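You operate a simulated robot arm through the tools that you are given. There is no shell and no other tool.

You are at the controls of a simulated robot arm. One attempt, no reset.

## Task
Put the missing red washer under the bench pump's brass plug.
Fine: middle washer; rest the plug in the empty rack hole meanwhile, then screw it back hand tight.

It is judged by the outcome, as a careful person would: the job done as asked, and still so three seconds after it is handed in. It fails if anything else is knocked over, pushed out of place, dropped, spilled or broken.

## Robot
A 6-joint arm with a two-finger parallel gripper, fixed in place. Base frame: the origin is at the foot of the arm, x ahead of it, y to its left, z up; the work surface is at about z = 82.8. Units: cm, degrees, N and s.
With the tool pointing down near the work surface it reaches from about 26 to 68 cm from the base axis. Its first joint turns from -66.0 to 66.0 degrees. Payload 2.9 kg.
The tool frame sits at the grasp point between the pads (the TCP): z along the fingers, y along the line on which they close. The tips reach 3 cm beyond it. The gripper opens to 11 cm. The fingers are 2 cm wide and 1 cm thick; the gripper's body (4.8 by 11.2 cm) begins 5.5 cm behind the TCP.
Orientation is that of the tool frame in the base frame, as a unit quaternion [x, y, z, w]. With the fingers straight down and closing along the base's y, the tool's x points along the base's -x, its y along +y and its z along -z.

## Interface
- The arm moves only by the tool nudge_tool. Its arguments are lists of equal length, an entry for each row: "turn": the turn, a rotation vector about the tool's x, y, z in units of 120 degrees (1.0 is 120 degrees), a list of three; "slide": the shift along the tool's x, y, z in units of 300 mm (1.0 is 300 mm), a list of three; "jaw": the opening in per cent of the stroke, from 0 (shut) to 100 (fully open). In form: {"turn": [[wx, wy, wz], ...], "slide": [[dx, dy, dz], ...], "jaw": [jaw, ...]}. A call has 1 to 20 rows; each row is the pose to reach, as a shift and turn from the pose commanded when the call began, along the tool's axes at that moment. A call with a number of a shift or a turn outside -1 to 1 is refused whole. Each row takes 0.2 s and may step no farther than 5 cm and 8.6 degrees from the row before; otherwise, or with a gripper value out of range, the whole call is refused. Where a pose cannot be reached the arm comes as near as it can. A force on the tool above 50 N (or 10 N above the force at the start of the call, whichever is more), or a blocked arm, ends the call early, and 0.2 s more pass. The fingers move at their own pace (about 10.8 cm/s each) and stop on an object; they squeeze with about 41 N. The grip force told is the motor's: it shows also when the fingers shut on nothing. Time passes only in rows, and 0.2 s behind the last, so rows that repeat a pose let the fingers close. The reply holds the time, the measured pose of the TCP, the force on the tool along the base axes, the opening and the grip force, in the units named above and with some noise, with the torque about the TCP (base axes, N m) and any sound that the robot's microphone picked up.
- Cameras (640 x 400 px; columns grow to the right, rows downward): "scene" is fixed at [7.2, 42.99, 139.96]; the picture's right is [-0.74, -0.67, 0.00], its down [-0.36, 0.41, -0.84] and it looks along [0.56, -0.62, -0.54] (base axes); focal length 292 px, centre (320, 200). "wrist" rides on the gripper at [7.2, 1.7, -10.3] in the tool frame; the picture's right is [-0.23, 0.97, 0.00], its down [-0.76, -0.18, -0.62] and it looks along [-0.61, -0.14, 0.78] (tool axes); focal length 222 px, centre (320, 200).
- camera(camera): a new picture of that camera. No time passes.
- locate(camera, pixels): for up to 12 pixels [column, row] of the newest picture of that camera ("zoom" is the newest enlarged one), the place [x, y, z] in the base frame of the surface seen there, good to about 0.2 cm, but the place of the scene camera against the robot may be out by one fixed shift of up to 1.8 cm in any direction. No time passes.
- enlarge(camera, box): a new picture of the part [left, top, right, bottom] of that camera's present view, enlarged. No time passes.
- hand_in(): hands the job in; it is judged then, once.

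Leave the gripper open and the arm clear of the work at the hand-in unless told otherwise.

The tools are called after "Request:" as a command line: name --argument value ..., lists and objects as JSON in quotes. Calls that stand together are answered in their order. nudge_tool: Moves the arm, as the interface text tells. Its arguments: {"type":"object","properties":{"turn":{"type":"array","items":{"type":"array","items":{"type":"number"}}},"slide":{"type":"array","items":{"type":"array","items":{"type":"number"}}},"jaw":{"type":"array","items":{"type":"number"}}},"required":["turn","slide","jaw"]} The other tools are called the same way: camera (camera) takes a picture; locate (camera, pixels) gives the place of the surface under pixels of a picture; enlarge (camera, box) takes an enlarged picture of a part of a camera's view; hand_in () hands the job in.

At the start:

```text
time_s: 0.0
position: [35.98, -1.38, 123.3]
tool_rot: [0.001, 1.0, 0.0, 0.001]
wrist_force: [0.5, -0.2, -0.3]
wrist_torque: [-0.02, 0.01, 0.02]
finger_gap: 11.01
grip_force: 0.0
```

scene: 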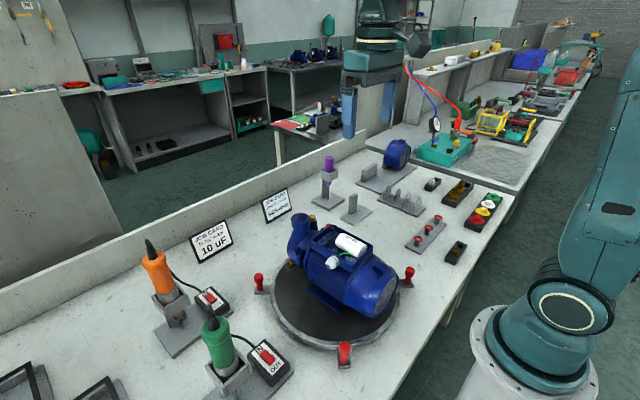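
wrist: 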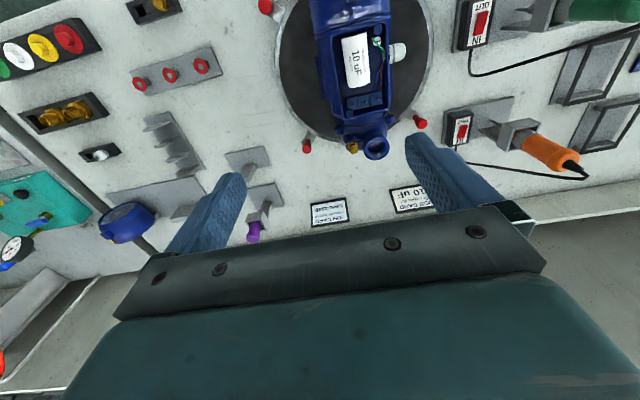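

I'll begin by looking closely: the pump sits at about (345,270) in the scene picture, and a rack with three red things is at about (425,235). I'll enlarge these areas in both cameras.

Request:
enlarge --camera "scene" --box '[240, 190, 440, 370]'

Request:
enlarge --camera "scene" --box '[310, 130, 510, 270]'

Request:
enlarge --camera "wrist" --box '[240, 0, 480, 170]'

Request:
enlarge --camera "wrist" --box '[0, 0, 300, 190]'

```text
2.22 times, centred on (340, 280) of scene
```

zoom: 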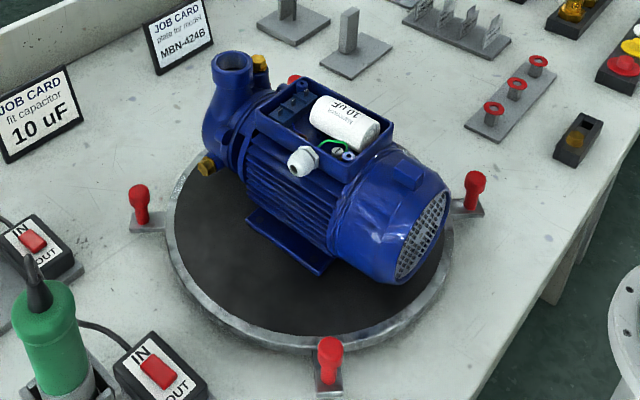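

```text
2.86 times, centred on (410, 200) of scene
```

zoom: 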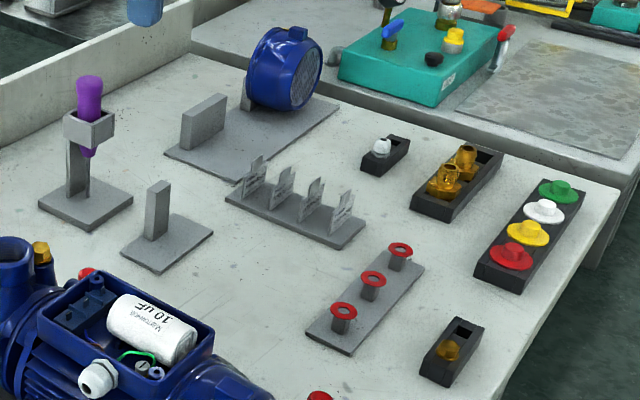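

```text
2.35 times, centred on (360, 85) of wrist
```

zoom: 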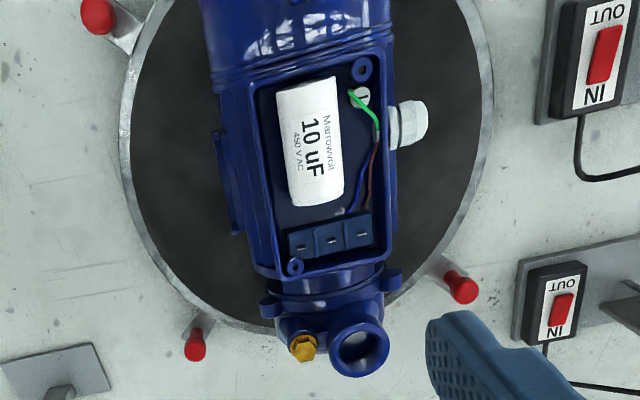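

```text
2.11 times, centred on (150, 95) of wrist
```

zoom: 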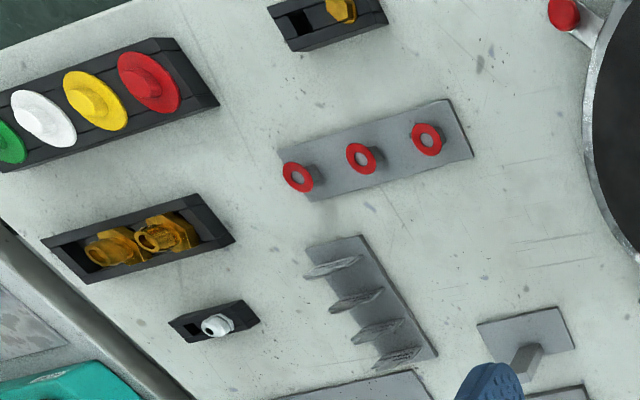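

The pump shows two brass items: one upright at scene (321,217) beside the outlet and one low at (333,264). I'll enlarge these, the rack with the brass piece at (456,252), and the washer posts.

Request:
enlarge --camera "scene" --box '[280, 200, 350, 275]'

Request:
enlarge --camera "scene" --box '[400, 205, 480, 270]'

Request:
enlarge --camera "wrist" --box '[320, 110, 420, 170]'

Request:
enlarge --camera "wrist" --box '[120, 0, 230, 100]'

```text
5.33 times, centred on (315, 238) of scene
```

zoom: 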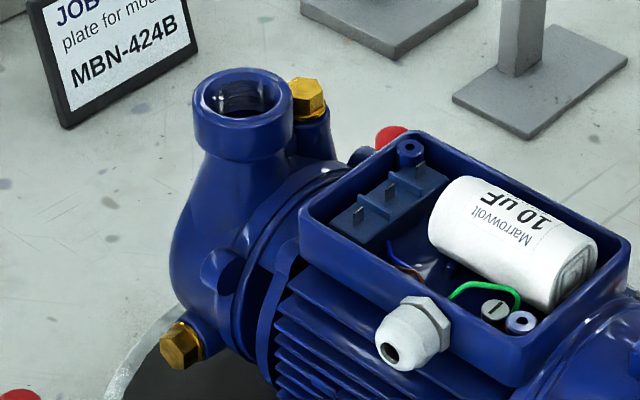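

```text
6.15 times, centred on (440, 238) of scene
```

zoom: 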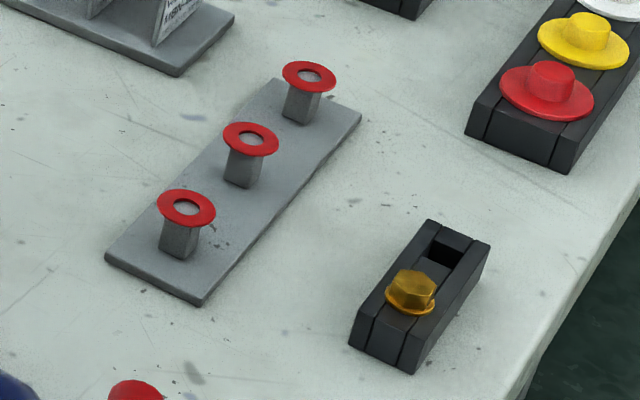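

```text
6.40 times, centred on (370, 140) of wrist
```

zoom: 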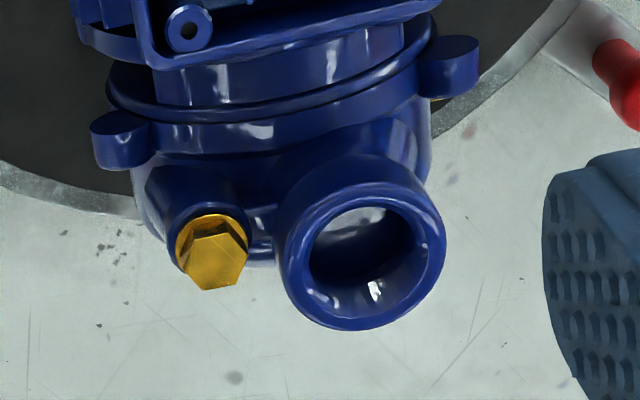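

```text
4.00 times, centred on (175, 50) of wrist
```

zoom: 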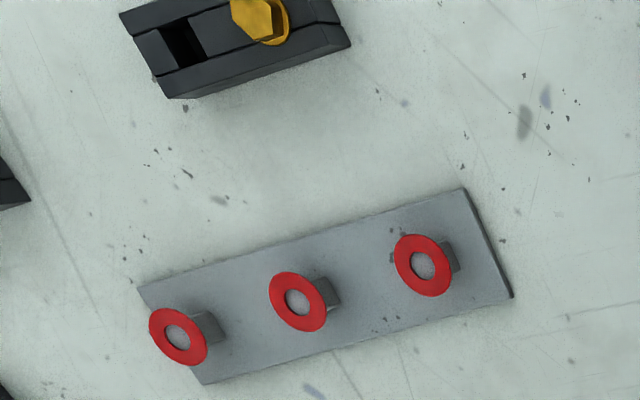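

Two brass plugs show on the pump. I need positions. I'll locate, in the current wrist picture, the top plug (353,148), outlet, washers at (139,85),(170,76),(200,66), the rack with the spare plug, and the red knobs.

Request:
camera --camera "wrist"

Request:
locate --camera "wrist" --pixels '[[353, 150], [376, 148], [139, 84], [170, 76], [200, 66], [150, 8], [162, 4], [420, 122], [306, 147], [360, 60], [398, 52], [150, 90]]'

Request:
locate --camera "scene" --pixels '[[321, 216], [299, 220], [333, 265], [423, 239], [431, 228], [439, 217], [451, 251], [457, 244], [347, 245], [335, 262], [409, 273], [344, 345]]'

```text
taken
```

wrist: 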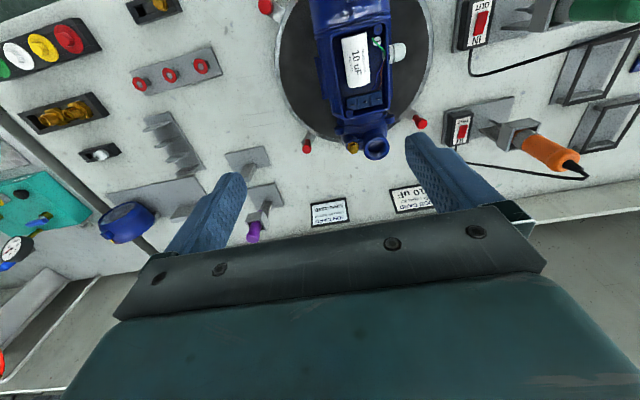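

```text
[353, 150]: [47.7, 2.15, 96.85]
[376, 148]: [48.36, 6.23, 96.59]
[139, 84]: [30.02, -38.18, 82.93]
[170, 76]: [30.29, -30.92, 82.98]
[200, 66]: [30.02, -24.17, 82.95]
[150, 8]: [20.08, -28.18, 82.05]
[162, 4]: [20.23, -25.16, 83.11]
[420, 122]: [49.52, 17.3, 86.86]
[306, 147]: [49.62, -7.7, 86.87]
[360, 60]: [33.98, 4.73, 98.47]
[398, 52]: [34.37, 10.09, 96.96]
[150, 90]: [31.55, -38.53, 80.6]
```

```text
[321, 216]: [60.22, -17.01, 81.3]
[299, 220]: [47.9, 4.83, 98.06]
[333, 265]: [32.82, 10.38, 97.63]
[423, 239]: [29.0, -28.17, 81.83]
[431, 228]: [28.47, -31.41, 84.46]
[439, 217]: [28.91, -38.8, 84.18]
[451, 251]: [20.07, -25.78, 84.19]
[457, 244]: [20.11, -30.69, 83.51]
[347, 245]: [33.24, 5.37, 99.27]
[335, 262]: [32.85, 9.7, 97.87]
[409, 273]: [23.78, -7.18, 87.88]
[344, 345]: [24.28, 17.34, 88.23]
```

The zoom mapping differs from what I assumed, so I'll re-take the pump head zoom and locate on that directly, then re-take the rack zoom.

Request:
enlarge --camera "scene" --box '[270, 205, 334, 245]'

Request:
locate --camera "zoom" --pixels '[[320, 200]]'

Request:
enlarge --camera "scene" --box '[270, 240, 334, 280]'

```text
10.00 times, centred on (302, 225) of scene
```

zoom: 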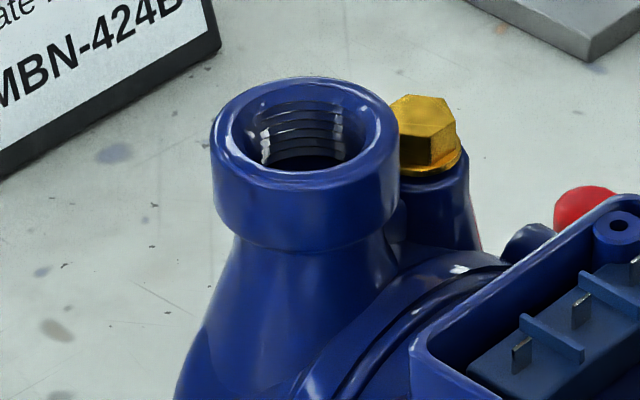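

```text
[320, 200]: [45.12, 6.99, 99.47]
```

```text
10.00 times, centred on (302, 260) of scene
```

zoom: 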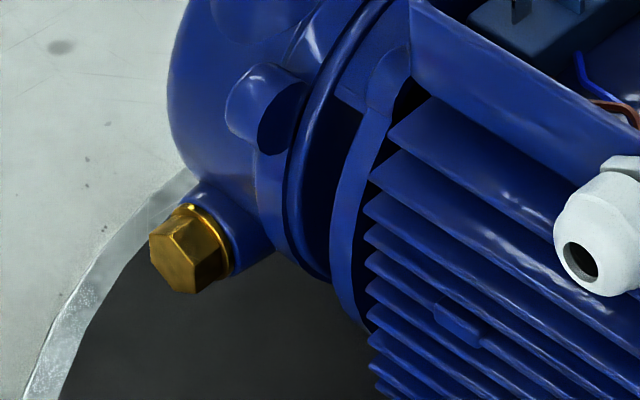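

The top plug at zoom (425,130) has a dark ring below its flange, and the low plug at (190,255) is screwed in sideways. I'll bring the wrist camera nearer to the top plug, stopping with the TCP at about (42, 2, 108), well above the pump.

Request:
nudge_tool --turn '[[0, 0, 0], [0, 0, 0], [0, 0, 0], [0, 0, 0], [0, 0, 0], [0, 0, 0]]' --slide '[[-0.033, 0.019, 0.085], [-0.067, 0.038, 0.17], [-0.1, 0.056, 0.255], [-0.133, 0.075, 0.34], [-0.167, 0.094, 0.425], [-0.2, 0.113, 0.51]]' --jaw '[100, 100, 100, 100, 100, 100]'

Request:
camera --camera "wrist"

Request:
camera --camera "scene"

```text
time_s: 1.4
position: [42.06, 2.12, 107.87]
tool_rot: [0.0, 1.0, 0.0, 0.0]
wrist_force: [0.3, 0.3, 0.4]
wrist_torque: [0.01, 0.02, -0.02]
finger_gap: 11.0
grip_force: 0.0
```

```text
taken
```

wrist: 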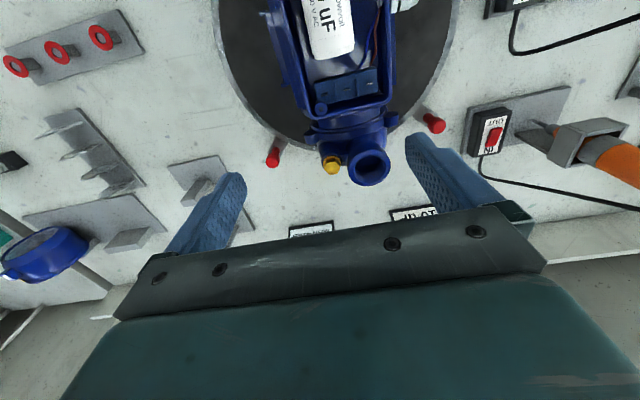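

```text
taken
```

scene: 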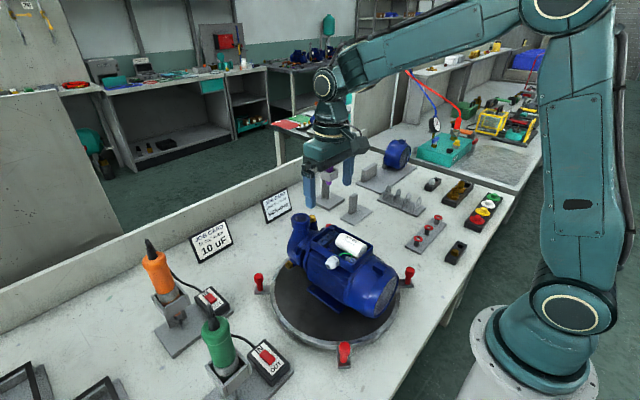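

The plug head is at (331,165) in the wrist view. I'll enlarge there and locate points on the plug, outlet and terminal box.

Request:
enlarge --camera "wrist" --box '[300, 130, 396, 190]'

Request:
enlarge --camera "wrist" --box '[0, 0, 160, 100]'

```text
6.67 times, centred on (348, 160) of wrist
```

zoom: 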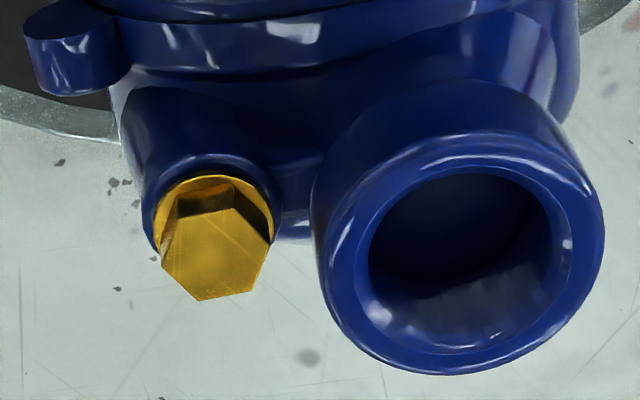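

```text
4.00 times, centred on (80, 50) of wrist
```

zoom: 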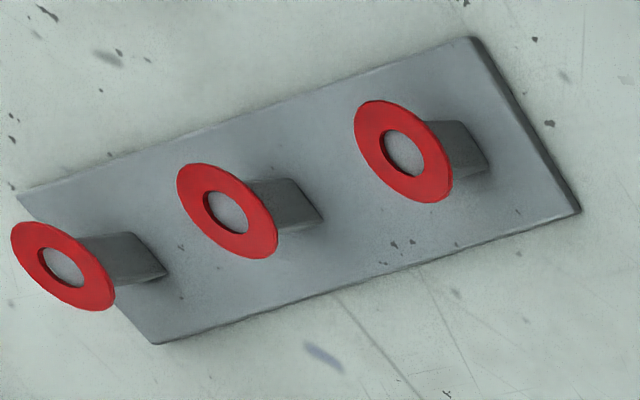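

Now I'll locate the washers on this zoom, then re-enlarge the plug area and locate points there.

Request:
locate --camera "zoom" --pixels '[[372, 110], [440, 195], [403, 153], [192, 172], [265, 250], [226, 212], [30, 232], [98, 300], [64, 267], [480, 40], [578, 212], [155, 342]]'

Request:
enlarge --camera "wrist" --box '[300, 130, 396, 190]'

Request:
locate --camera "zoom" --pixels '[[200, 298], [250, 292], [272, 240], [230, 190], [180, 195], [163, 258], [215, 245], [316, 210], [600, 230], [450, 372], [440, 130], [160, 215]]'

```text
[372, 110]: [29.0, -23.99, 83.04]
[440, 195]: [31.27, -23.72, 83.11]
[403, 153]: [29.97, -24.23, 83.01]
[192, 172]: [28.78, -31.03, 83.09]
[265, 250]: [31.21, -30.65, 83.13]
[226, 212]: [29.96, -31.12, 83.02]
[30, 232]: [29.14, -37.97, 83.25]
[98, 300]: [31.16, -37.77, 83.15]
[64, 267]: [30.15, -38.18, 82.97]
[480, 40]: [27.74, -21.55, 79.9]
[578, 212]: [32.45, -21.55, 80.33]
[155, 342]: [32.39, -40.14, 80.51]
```

```text
6.67 times, centred on (348, 160) of wrist
```

zoom: 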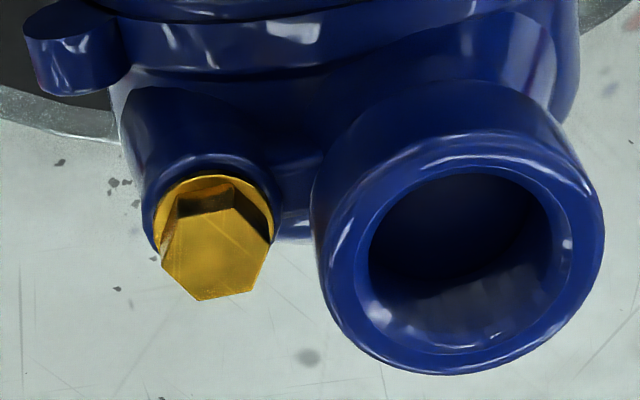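

```text
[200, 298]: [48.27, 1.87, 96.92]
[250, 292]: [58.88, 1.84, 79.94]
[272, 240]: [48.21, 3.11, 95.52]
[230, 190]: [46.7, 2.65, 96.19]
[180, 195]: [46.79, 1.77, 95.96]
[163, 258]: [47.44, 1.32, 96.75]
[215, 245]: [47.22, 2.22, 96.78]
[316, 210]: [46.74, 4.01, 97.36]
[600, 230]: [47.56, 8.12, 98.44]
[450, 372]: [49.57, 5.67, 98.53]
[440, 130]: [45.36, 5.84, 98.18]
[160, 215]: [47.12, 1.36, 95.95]
```

The washers are centred at about (30,-24), (30,-31), (30,-38), so the middle one is at y≈-31. I want a better look at the drain plug on the side and compare. I'll enlarge it in the scene and locate it.

Request:
enlarge --camera "scene" --box '[274, 252, 306, 272]'

Request:
locate --camera "zoom" --pixels '[[320, 200], [200, 200], [300, 290], [400, 230], [440, 180]]'

Request:
enlarge --camera "scene" --box '[304, 210, 328, 225]'

Request:
locate --camera "zoom" --pixels '[[200, 100], [250, 180], [220, 270], [220, 330], [100, 200]]'

```text
16.00 times, centred on (290, 262) of scene
```

zoom: 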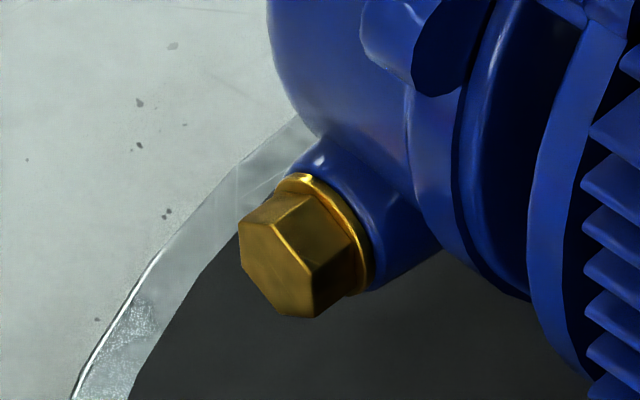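

```text
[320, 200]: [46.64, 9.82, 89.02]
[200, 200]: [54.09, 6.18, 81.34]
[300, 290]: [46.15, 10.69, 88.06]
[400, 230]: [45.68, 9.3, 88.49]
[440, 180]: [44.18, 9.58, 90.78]
```

```text
16.00 times, centred on (316, 218) of scene
```

zoom: 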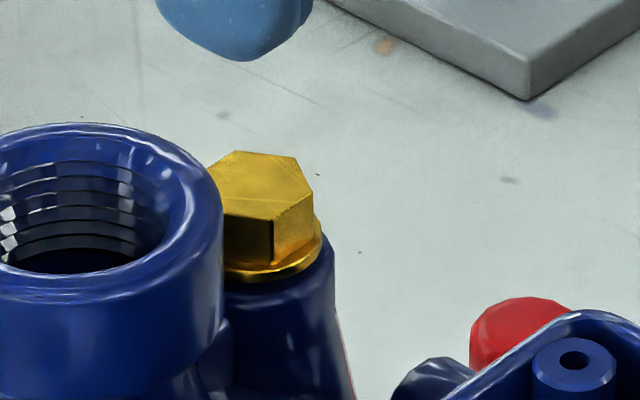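

```text
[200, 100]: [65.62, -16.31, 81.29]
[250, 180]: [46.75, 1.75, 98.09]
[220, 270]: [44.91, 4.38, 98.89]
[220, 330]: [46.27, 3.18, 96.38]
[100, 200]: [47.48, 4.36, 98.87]
```

Neither plug shows a red washer; the upright plug beside the outlet (true position about (47.4,2.2), top z≈96.8) has an open dark gap under its flange and is the sensible filler plug to work on. Next I'll go look closely at the plug rack and the washers, moving at height first and then down to about (22,-26,97).

Request:
nudge_tool --turn '[[0, 0, 0], [0, 0, 0], [0, 0, 0], [0, 0, 0], [0, 0, 0], [0, 0, 0], [0, 0, 0], [0, 0, 0], [0, 0, 0], [0, 0, 0], [0, 0, 0], [0, 0, 0], [0, 0, 0], [0, 0, 0]]' --slide '[[0.067, -0.094, 0], [0.133, -0.187, 0], [0.2, -0.281, 0], [0.267, -0.375, 0], [0.333, -0.468, 0], [0.4, -0.562, 0], [0.467, -0.656, 0], [0.533, -0.75, 0], [0.6, -0.843, 0], [0.667, -0.937, 0], [0.667, -0.937, 0.09], [0.667, -0.937, 0.18], [0.667, -0.937, 0.27], [0.667, -0.937, 0.36]]' --jaw '[100, 100, 100, 100, 100, 100, 100, 100, 100, 100, 100, 100, 100, 100]'

Request:
camera --camera "wrist"

Request:
camera --camera "scene"

```text
time_s: 4.4
position: [22.3, -26.11, 97.0]
tool_rot: [0.0, 1.0, 0.0, 0.0]
wrist_force: [-0.1, -0.3, 0.0]
wrist_torque: [0.0, -0.06, 0.03]
finger_gap: 10.99
grip_force: 0.1
```

```text
taken
```

wrist: 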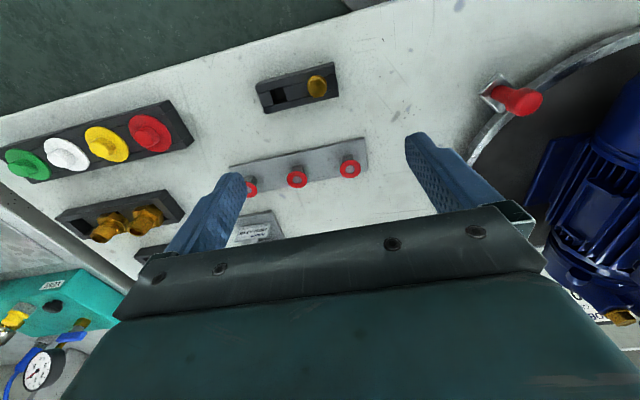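

```text
taken
```

scene: 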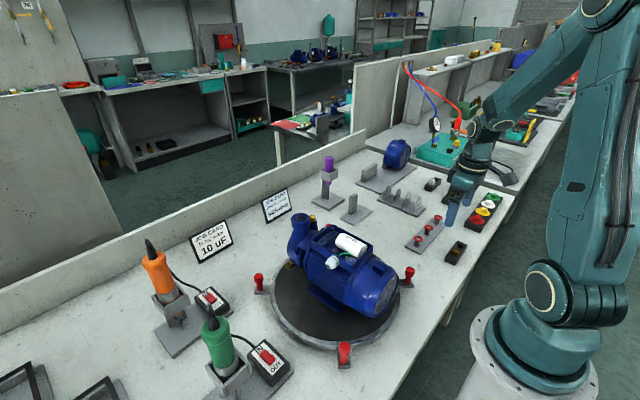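

The rack is at (297,90) and the middle washer at (297,179). I'll enlarge both and locate.

Request:
enlarge --camera "wrist" --box '[249, 60, 345, 120]'

Request:
locate --camera "zoom" --pixels '[[320, 200]]'

Request:
enlarge --camera "wrist" --box '[265, 155, 329, 195]'

```text
6.67 times, centred on (297, 90) of wrist
```

zoom: 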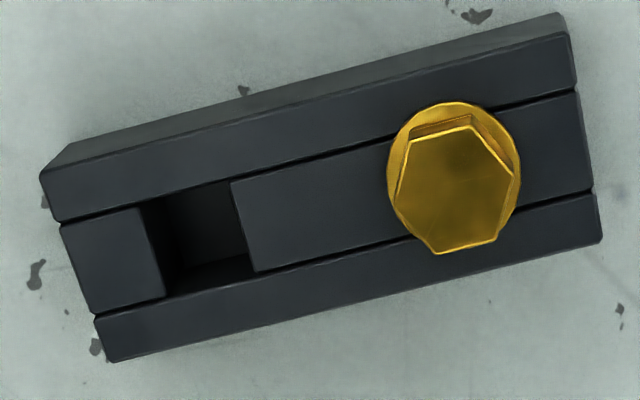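

```text
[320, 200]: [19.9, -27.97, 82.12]
```

```text
10.00 times, centred on (297, 175) of wrist
```

zoom: 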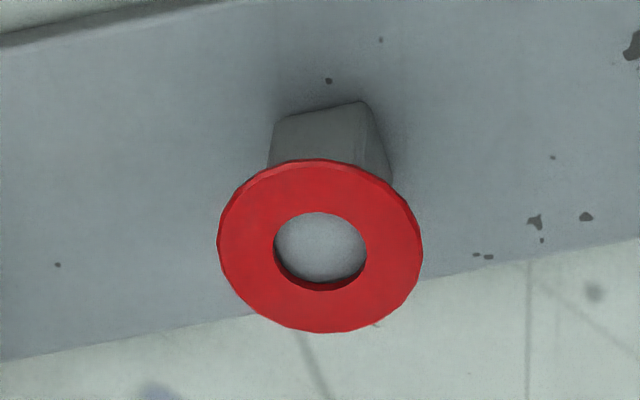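

The views are clear. I'll locate washer edges on this zoom, then the rack edges, hole and spare plug on a repeated rack zoom.

Request:
locate --camera "zoom" --pixels '[[225, 245], [415, 245], [320, 168], [320, 322], [320, 245], [280, 245], [360, 245], [320, 218], [320, 284], [330, 135], [150, 250], [320, 328]]'

Request:
enlarge --camera "wrist" --box '[249, 60, 345, 120]'

Request:
locate --camera "zoom" --pixels '[[145, 205], [235, 185], [255, 270], [168, 295], [105, 260], [45, 175], [110, 360], [600, 240], [575, 90], [455, 185], [210, 230], [395, 175]]'

```text
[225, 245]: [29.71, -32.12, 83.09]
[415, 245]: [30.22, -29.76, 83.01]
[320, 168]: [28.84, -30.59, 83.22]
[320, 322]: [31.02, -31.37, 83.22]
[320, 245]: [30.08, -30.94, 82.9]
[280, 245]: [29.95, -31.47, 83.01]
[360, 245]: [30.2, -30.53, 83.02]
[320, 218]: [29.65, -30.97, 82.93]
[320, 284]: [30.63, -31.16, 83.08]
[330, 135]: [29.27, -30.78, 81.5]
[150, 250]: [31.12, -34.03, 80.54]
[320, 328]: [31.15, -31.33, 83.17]
```

```text
6.67 times, centred on (297, 90) of wrist
```

zoom: 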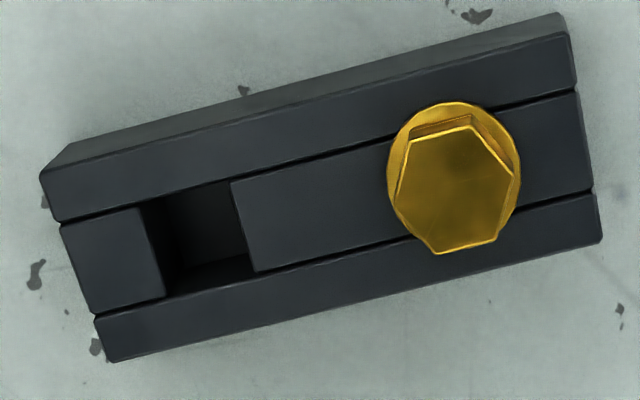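

```text
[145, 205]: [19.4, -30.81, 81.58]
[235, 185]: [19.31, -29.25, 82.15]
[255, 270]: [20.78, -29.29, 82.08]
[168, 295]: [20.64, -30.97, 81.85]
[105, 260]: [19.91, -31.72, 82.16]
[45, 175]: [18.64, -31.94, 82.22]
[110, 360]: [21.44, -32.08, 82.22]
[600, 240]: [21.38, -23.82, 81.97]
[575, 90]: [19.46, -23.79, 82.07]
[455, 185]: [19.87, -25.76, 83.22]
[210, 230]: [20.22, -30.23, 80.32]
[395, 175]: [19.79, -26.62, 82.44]
```

Rack top is z≈82.1, its empty hole is centred at about (20.05,-30.1) and 1.45 cm square; the middle washer is centred at (30.0,-30.95), about 2.45 cm across with top at z≈83.15. Now I'll rise, go back above the pump plug and turn the tool 90° so that the fingers close along base x (the outlet is too near on the +y side).

Request:
nudge_tool --turn '[[0, 0, 0], [0, 0, 0], [0, 0, 0], [0, 0, -0.0536], [0, 0, -0.1071], [0, 0, -0.1607], [0, 0, -0.2143], [0, 0, -0.2679], [0, 0, -0.3214], [0, 0, -0.375], [0, 0, -0.4286], [0, 0, -0.4821], [0, 0, -0.5357], [0, 0, -0.5893], [0, 0, -0.6429], [0, 0, -0.6964], [0, 0, -0.75], [0, 0, -0.75]]' --slide '[[0, 0, -0.1], [0, 0, -0.2], [0, 0, -0.3], [-0.06, 0.067, -0.3], [-0.12, 0.135, -0.3], [-0.18, 0.202, -0.3], [-0.239, 0.27, -0.3], [-0.299, 0.337, -0.3], [-0.359, 0.404, -0.3], [-0.419, 0.472, -0.3], [-0.479, 0.539, -0.3], [-0.538, 0.606, -0.3], [-0.598, 0.674, -0.3], [-0.658, 0.741, -0.3], [-0.718, 0.809, -0.3], [-0.778, 0.876, -0.3], [-0.842, 0.943, -0.3], [-0.842, 0.943, -0.3]]' --jaw '[100, 100, 100, 100, 100, 100, 100, 100, 100, 100, 100, 100, 100, 100, 60, 40, 40, 40]'

Request:
camera --camera "wrist"

Request:
camera --camera "scene"

```text
time_s: 8.2
position: [47.31, 2.13, 106.27]
tool_rot: [0.708, -0.706, 0.0, 0.001]
wrist_force: [-0.3, 0.1, -0.2]
wrist_torque: [0.01, -0.05, 0.0]
finger_gap: 4.43
grip_force: 0.1
```

```text
taken
```

wrist: 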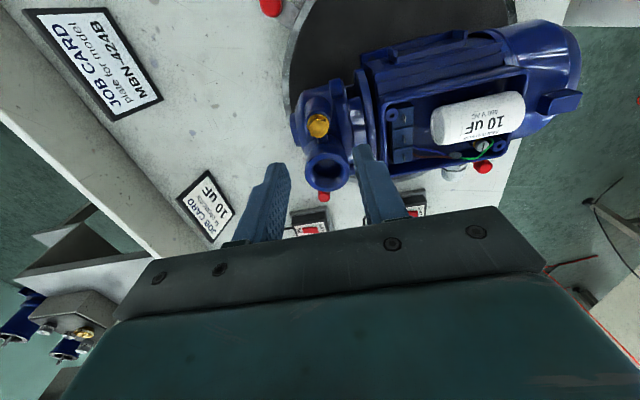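

```text
taken
```

scene: 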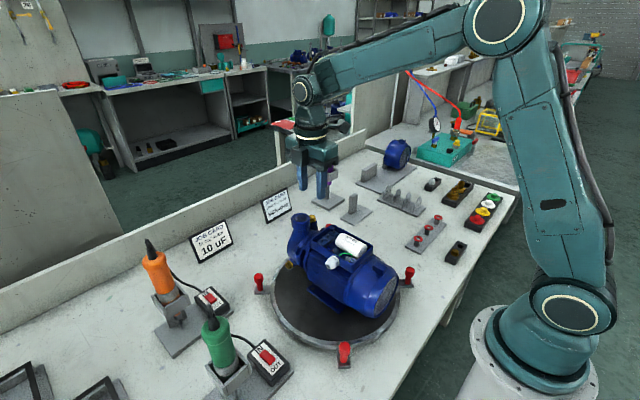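

Now the plug is clearly seen at wrist (318,125) with the outlet at (327,168). I'll enlarge this and locate key points.

Request:
enlarge --camera "wrist" --box '[302, 115, 334, 135]'

Request:
locate --camera "zoom" --pixels '[[320, 200], [200, 200], [440, 200], [320, 120], [320, 300]]'

Request:
enlarge --camera "wrist" --box '[280, 90, 400, 165]'

```text
16.00 times, centred on (318, 125) of wrist
```

zoom: 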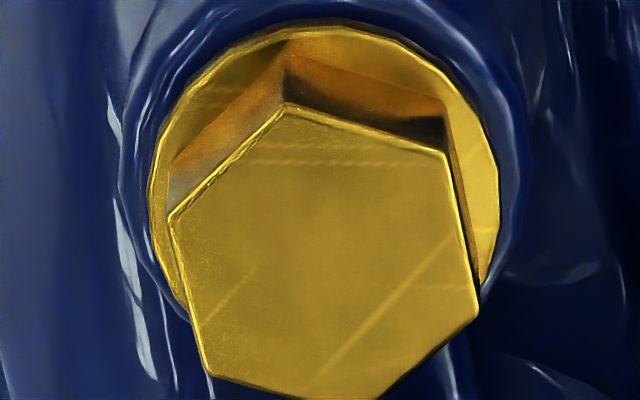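

```text
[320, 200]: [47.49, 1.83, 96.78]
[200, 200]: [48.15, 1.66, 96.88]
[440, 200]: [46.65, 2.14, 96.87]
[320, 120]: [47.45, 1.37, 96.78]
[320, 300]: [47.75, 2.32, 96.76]
```

```text
5.33 times, centred on (340, 128) of wrist
```

zoom: 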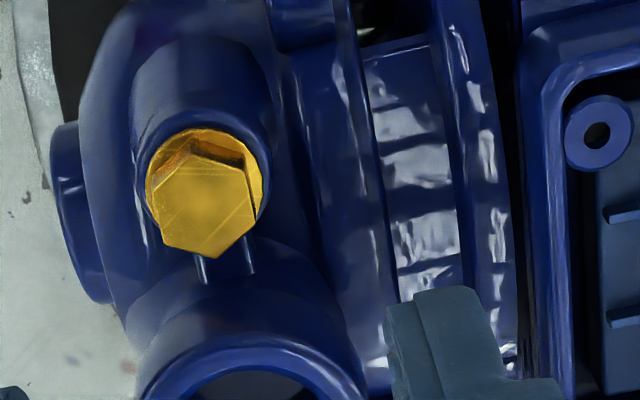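

The hex corners point to ±y, so flats face ±x: closing along x matches. Hex centre ≈(47.4,2.29), across flats ≈1.56 cm. Before descending I check heights of what's around it, on this zoom.

Request:
locate --camera "zoom" --pixels '[[200, 60], [265, 130], [135, 150], [310, 180], [340, 100], [400, 150], [470, 150], [545, 150], [600, 170], [250, 345], [150, 390], [165, 150]]'

Request:
enlarge --camera "wrist" --box '[280, 130, 376, 190]'

Request:
locate --camera "zoom" --pixels '[[200, 200], [320, 170], [440, 240], [320, 370], [200, 290], [310, 60], [240, 20], [360, 40], [180, 250], [460, 250], [320, 160], [320, 385]]'

```text
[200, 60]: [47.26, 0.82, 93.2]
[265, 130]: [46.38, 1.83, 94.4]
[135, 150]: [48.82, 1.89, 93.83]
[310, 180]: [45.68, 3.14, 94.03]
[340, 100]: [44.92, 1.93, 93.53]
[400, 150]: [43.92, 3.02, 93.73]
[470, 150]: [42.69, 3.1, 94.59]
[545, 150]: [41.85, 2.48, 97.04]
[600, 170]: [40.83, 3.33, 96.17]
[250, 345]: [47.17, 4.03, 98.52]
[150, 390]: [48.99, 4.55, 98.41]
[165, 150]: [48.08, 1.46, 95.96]
```

```text
6.67 times, centred on (328, 160) of wrist
```

zoom: 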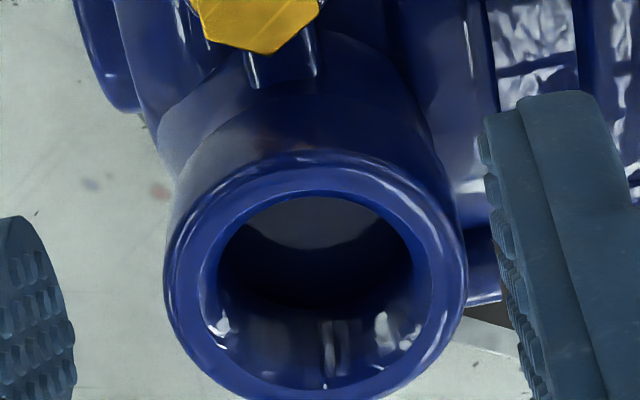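

```text
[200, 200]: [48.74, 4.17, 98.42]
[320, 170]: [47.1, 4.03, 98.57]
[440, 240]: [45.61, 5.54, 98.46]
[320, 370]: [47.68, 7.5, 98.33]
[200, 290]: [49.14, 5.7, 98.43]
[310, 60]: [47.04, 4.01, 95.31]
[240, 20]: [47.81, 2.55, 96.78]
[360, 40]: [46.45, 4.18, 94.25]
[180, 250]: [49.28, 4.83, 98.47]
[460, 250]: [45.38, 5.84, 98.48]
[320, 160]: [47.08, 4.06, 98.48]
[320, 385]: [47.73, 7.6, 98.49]
```

Flange top is z≈95.96, the outlet spans y≥4.0 and tops at 98.5, and nothing else near the fingers is above 94.6 between x=42 and 51. I'll come down to TCP z≈101 with the jaw at 30 % and check the alignment.

Request:
nudge_tool --turn '[[0, 0, 0], [0, 0, 0], [0, 0, 0], [0, 0, 0]]' --slide '[[0.003, -0.006, 0.06], [0.003, -0.006, 0.12], [0.003, -0.006, 0.173], [0.003, -0.006, 0.173]]' --jaw '[30, 30, 30, 30]'

Request:
camera --camera "wrist"

Request:
enlarge --camera "wrist" --box '[240, 100, 400, 200]'

Request:
enlarge --camera "scene" --box '[270, 185, 350, 235]'

```text
time_s: 9.2
position: [47.51, 2.18, 100.94]
tool_rot: [0.708, -0.707, 0.0, 0.0]
wrist_force: [0.1, 0.4, -0.2]
wrist_torque: [0.0, 0.01, 0.04]
finger_gap: 3.3
grip_force: 0.0
```

```text
taken
```

wrist: 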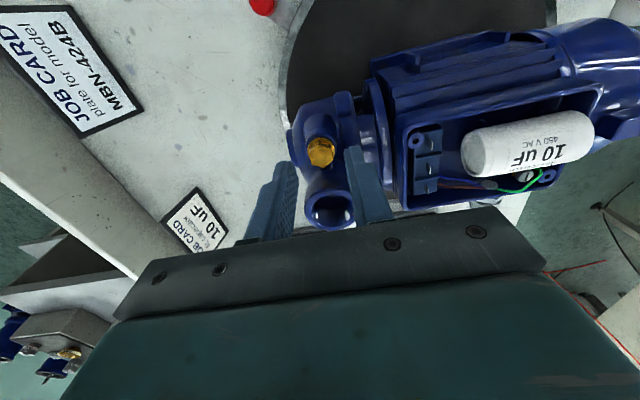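

```text
4.00 times, centred on (320, 150) of wrist
```

zoom: 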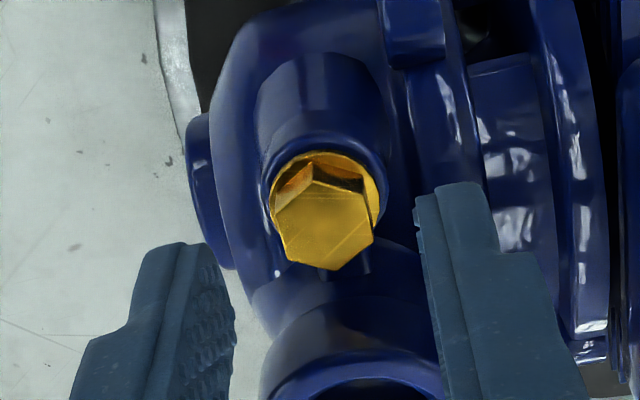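

```text
8.00 times, centred on (310, 210) of scene
```

zoom: 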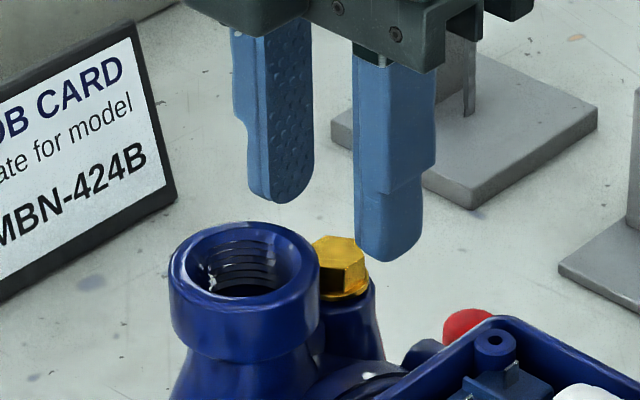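

Fingers straddle the plug well; the hex is about 0.08 cm toward -x of the jaw centre. I'll correct that and descend to TCP z≈99.15 (tips just above the flange) without closing.

Request:
nudge_tool --turn '[[0, 0, 0], [0, 0, 0], [0, 0, 0], [0, 0, 0]]' --slide '[[0.0033, 0.0027, 0.02], [0.0033, 0.0027, 0.04], [0.0033, 0.0027, 0.06], [0.0033, 0.0027, 0.06]]' --jaw '[30, 30, 30, 30]'

Request:
enlarge --camera "wrist" --box '[256, 110, 384, 190]'

Request:
enlarge --camera "scene" --box '[286, 195, 350, 235]'

```text
time_s: 10.2
position: [47.31, 2.09, 99.24]
tool_rot: [0.707, -0.707, 0.0, 0.0]
wrist_force: [0.0, -0.3, -0.7]
wrist_torque: [0.02, -0.03, 0.05]
finger_gap: 3.28
grip_force: 0.0
```

```text
5.00 times, centred on (320, 150) of wrist
```

zoom: 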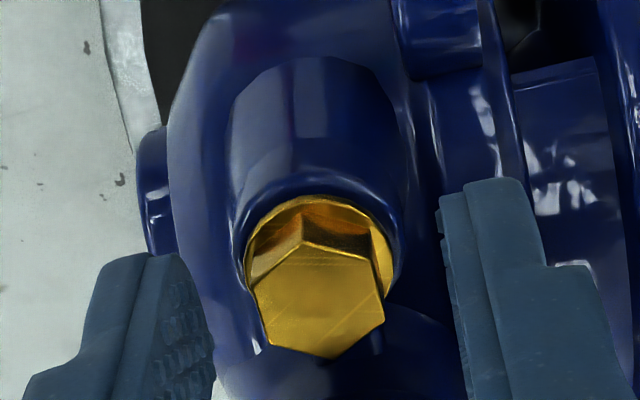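

```text
10.00 times, centred on (318, 215) of scene
```

zoom: 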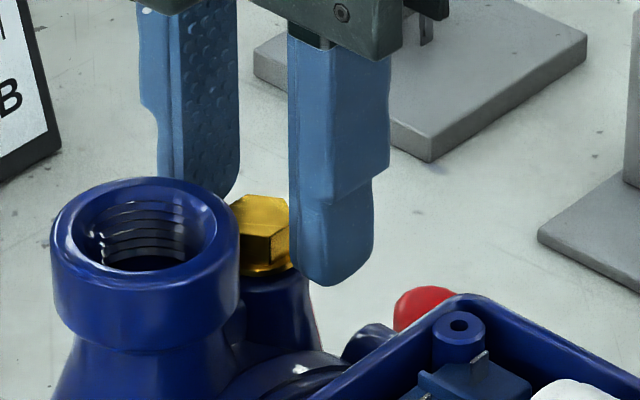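

The hex is centred between the fingers (col 320). Now I close on it and read force.

Request:
nudge_tool --turn '[[0, 0, 0], [0, 0, 0], [0, 0, 0]]' --slide '[[0, 0, 0], [0, 0, 0], [0, 0, 0]]' --jaw '[18, 10, 10]'

Request:
enlarge --camera "wrist" --box '[256, 110, 384, 190]'

```text
time_s: 11.0
position: [47.38, 2.1, 99.16]
tool_rot: [0.707, -0.707, 0.002, -0.001]
wrist_force: [4.0, -1.3, 0.6]
wrist_torque: [-0.04, -0.05, -0.03]
finger_gap: 1.76
grip_force: 41.0
```

```text
5.00 times, centred on (320, 150) of wrist
```

zoom: 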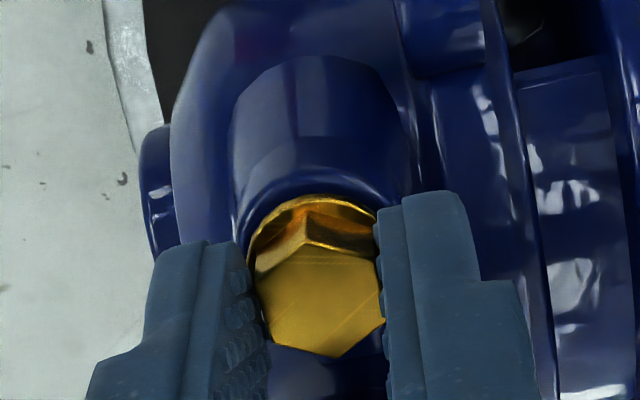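

Gripped: gap 1.76 cm at 41 N. Now a first cautious turn anticlockwise seen from above (minus about tool z), 15° in small steps, watching torque.

Request:
nudge_tool --turn '[[0, 0, -0.0333], [0, 0, -0.0667], [0, 0, -0.1], [0, 0, -0.125], [0, 0, -0.125]]' --slide '[[0, -0.0005, 0], [-0.0001, -0.0009, 0], [-0.0002, -0.0014, 0], [-0.0002, -0.0017, 0], [-0.0002, -0.0017, 0]]' --jaw '[10, 10, 10, 10, 10]'

Request:
enlarge --camera "wrist" --box '[256, 110, 384, 190]'

```text
time_s: 12.2
position: [47.57, 2.06, 99.38]
tool_rot: [0.794, -0.608, 0.0, -0.001]
wrist_force: [6.4, -4.3, -0.7]
wrist_torque: [-0.11, -0.14, -0.03]
finger_gap: 1.76
grip_force: 41.2
```

```text
5.00 times, centred on (320, 150) of wrist
```

zoom: 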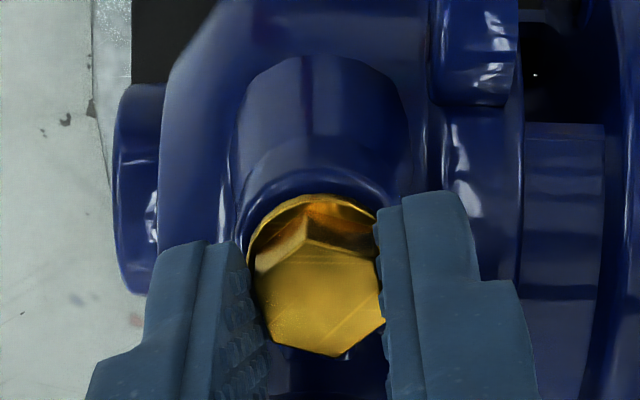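

The hex turned with the fingers (no torque needed), with ~8 N of sideways load from slight off-centre. I'll ease the position by 0.05 cm and turn another 15°.

Request:
nudge_tool --turn '[[0, 0, 0], [0, 0, -0.0333], [0, 0, -0.0667], [0, 0, -0.1], [0, 0, -0.125], [0, 0, -0.125]]' --slide '[[0.002, -0.0012, 0], [0.002, -0.0017, 0], [0.0019, -0.0021, 0], [0.0018, -0.0026, 0], [0.0018, -0.0029, 0], [0.0018, -0.0029, 0]]' --jaw '[10, 10, 10, 10, 10, 10]'

Request:
enlarge --camera "scene" --box '[286, 195, 350, 235]'

Request:
enlarge --camera "wrist" --box '[256, 110, 384, 190]'

```text
time_s: 13.6
position: [47.66, 2.0, 99.13]
tool_rot: [0.867, -0.498, 0.0, 0.0]
wrist_force: [1.5, 0.6, 0.8]
wrist_torque: [0.0, 0.0, 0.0]
finger_gap: 1.75
grip_force: 40.8
```

```text
10.00 times, centred on (318, 215) of scene
```

zoom: 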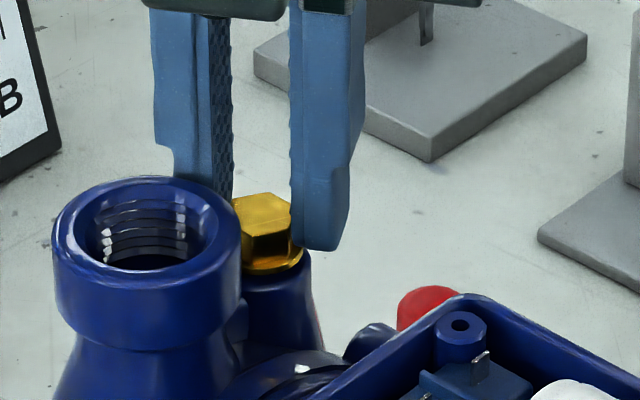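

```text
5.00 times, centred on (320, 150) of wrist
```

zoom: 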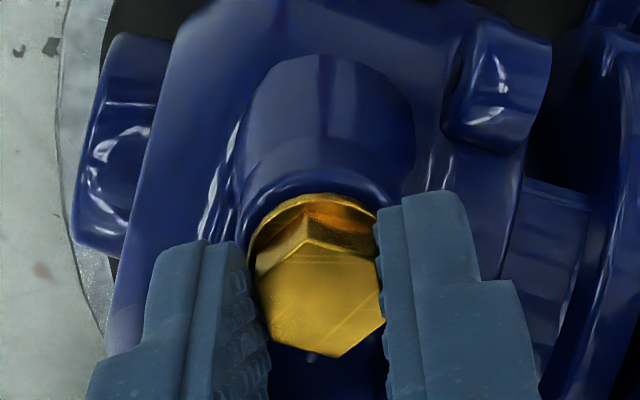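

Side load fell to under 2 N. Plug is turned 30°. Now open to 24 %, turn the tool back 60° around the plug axis, and re-grip on the next flats.

Request:
nudge_tool --turn '[[0, 0, 0], [0, 0, 0], [0, 0, 0.0625], [0, 0, 0.125], [0, 0, 0.1875], [0, 0, 0.25], [0, 0, 0.3125], [0, 0, 0.375], [0, 0, 0.4375], [0, 0, 0.5], [0, 0, 0.5], [0, 0, 0.5], [0, 0, 0.5]]' --slide '[[0, 0, 0], [0, 0, 0], [0, 0.0007, 0], [-0.0002, 0.0015, 0], [-0.0004, 0.0022, 0], [-0.0008, 0.0028, 0], [-0.0012, 0.0034, 0], [-0.0017, 0.004, 0], [-0.0022, 0.0045, 0], [-0.0028, 0.0049, 0], [-0.0028, 0.0049, 0], [-0.0028, 0.0049, 0], [-0.0028, 0.0049, 0]]' --jaw '[24, 24, 24, 24, 24, 24, 24, 24, 24, 24, 24, 10, 10]'

Request:
enlarge --camera "wrist" --box '[256, 110, 384, 190]'

Request:
enlarge --camera "scene" --box '[286, 195, 350, 235]'

```text
time_s: 16.4
position: [47.35, 2.05, 99.28]
tool_rot: [-0.5, 0.866, 0.0, 0.0]
wrist_force: [1.5, 0.6, 0.2]
wrist_torque: [0.05, 0.0, 0.0]
finger_gap: 1.74
grip_force: 40.8
```

```text
5.00 times, centred on (320, 150) of wrist
```

zoom: 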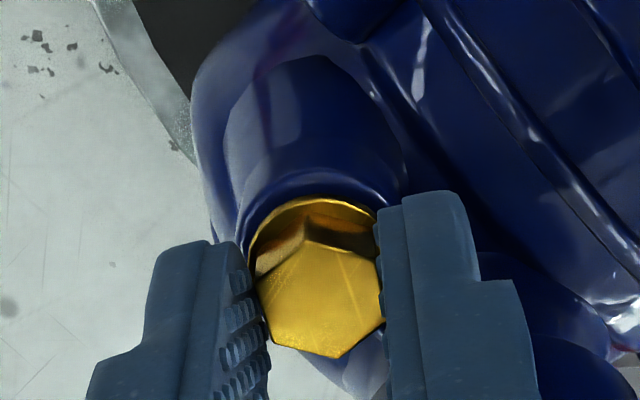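

```text
10.00 times, centred on (318, 215) of scene
```

zoom: 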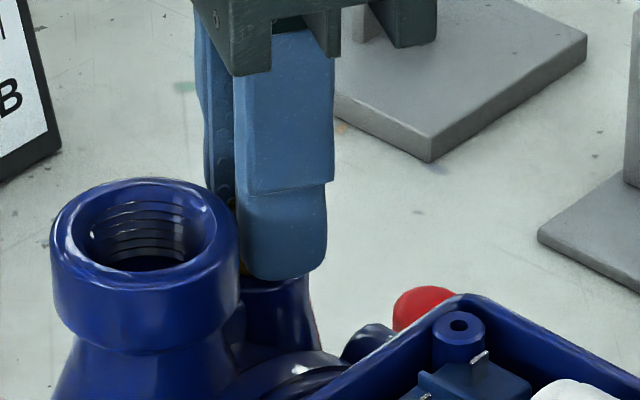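

Re-gripped cleanly with almost no side load. Now turn 60° anticlockwise in one stroke.

Request:
nudge_tool --turn '[[0, 0, -0.0625], [0, 0, -0.125], [0, 0, -0.1875], [0, 0, -0.25], [0, 0, -0.3125], [0, 0, -0.375], [0, 0, -0.4375], [0, 0, -0.5], [0, 0, -0.5]]' --slide '[[0, -0.0007, 0], [-0.0002, -0.0015, 0], [-0.0004, -0.0022, 0], [-0.0008, -0.0028, 0], [-0.0012, -0.0034, 0], [-0.0017, -0.004, 0], [-0.0022, -0.0045, 0], [-0.0028, -0.0049, 0], [-0.0028, -0.0049, 0]]' --jaw '[10, 10, 10, 10, 10, 10, 10, 10, 10]'

Request:
enlarge --camera "wrist" --box '[256, 110, 384, 190]'

Request:
enlarge --camera "scene" --box '[286, 195, 350, 235]'

```text
time_s: 18.4
position: [47.66, 1.99, 99.14]
tool_rot: [0.867, -0.499, 0.0, -0.001]
wrist_force: [1.7, 1.9, 7.3]
wrist_torque: [0.09, -0.02, 0.01]
finger_gap: 1.76
grip_force: 41.2
```

```text
5.00 times, centred on (320, 150) of wrist
```

zoom: 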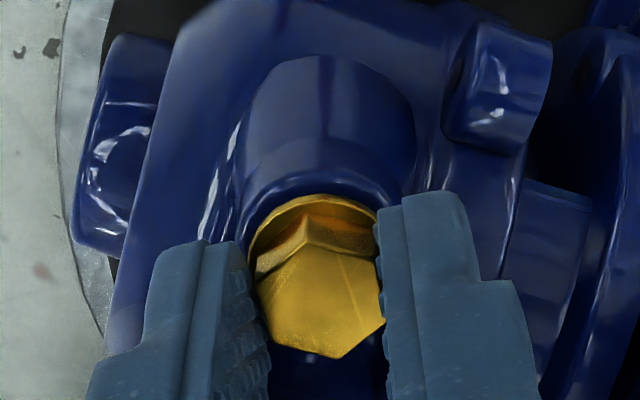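

```text
10.00 times, centred on (318, 215) of scene
```

zoom: 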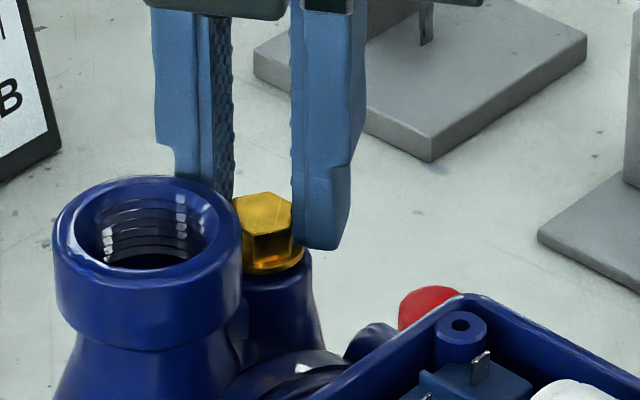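

The plug is pushing the fingers up (7 N), so it is rising on its thread. Now one combined cycle: open, turn back 60° while rising 0.08 cm, re-grip, and turn 60° anticlockwise while rising a further 0.05 cm.

Request:
nudge_tool --turn '[[0, 0, 0], [0, 0, 0.0625], [0, 0, 0.125], [0, 0, 0.1875], [0, 0, 0.25], [0, 0, 0.3125], [0, 0, 0.375], [0, 0, 0.4375], [0, 0, 0.5], [0, 0, 0.5], [0, 0, 0.5], [0, 0, 0.4375], [0, 0, 0.375], [0, 0, 0.3125], [0, 0, 0.25], [0, 0, 0.1875], [0, 0, 0.125], [0, 0, 0.0625], [0, 0, 0], [0, 0, 0]]' --slide '[[0, 0, 0], [0, 0.0007, -0.0027], [-0.0002, 0.0015, -0.0027], [-0.0004, 0.0022, -0.0027], [-0.0008, 0.0028, -0.0027], [-0.0012, 0.0034, -0.0027], [-0.0017, 0.004, -0.0027], [-0.0022, 0.0045, -0.0027], [-0.0028, 0.0049, -0.0027], [-0.0028, 0.0049, -0.0027], [-0.0028, 0.0049, -0.0027], [-0.0022, 0.0045, -0.0029], [-0.0017, 0.004, -0.0031], [-0.0012, 0.0034, -0.0033], [-0.0008, 0.0028, -0.0035], [-0.0004, 0.0022, -0.0037], [-0.0002, 0.0015, -0.004], [0, 0.0007, -0.0042], [0, 0, -0.0044], [0, 0, -0.0044]]' --jaw '[24, 24, 24, 24, 24, 24, 24, 24, 24, 10, 10, 10, 10, 10, 10, 10, 10, 10, 10, 10]'

Request:
enlarge --camera "wrist" --box '[256, 110, 384, 190]'

Request:
enlarge --camera "scene" --box '[286, 195, 350, 235]'

```text
time_s: 22.6
position: [47.72, 2.18, 99.28]
tool_rot: [0.866, -0.499, 0.001, -0.001]
wrist_force: [5.0, -3.9, 8.0]
wrist_torque: [-0.14, -0.12, -0.02]
finger_gap: 1.76
grip_force: 41.1
```

```text
5.00 times, centred on (320, 150) of wrist
```

zoom: 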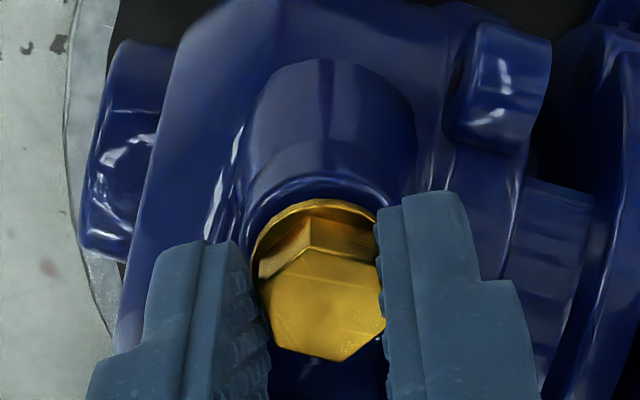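

```text
10.00 times, centred on (318, 215) of scene
```

zoom: 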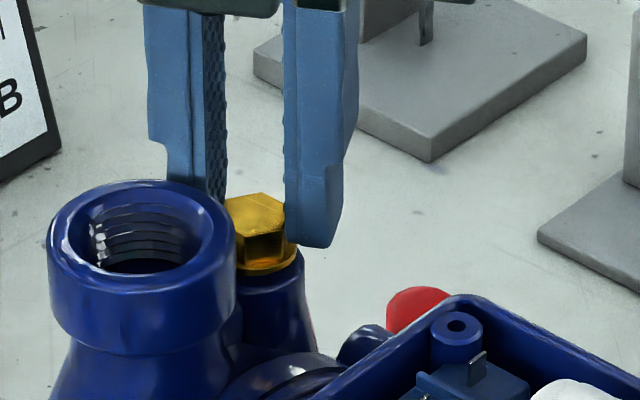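

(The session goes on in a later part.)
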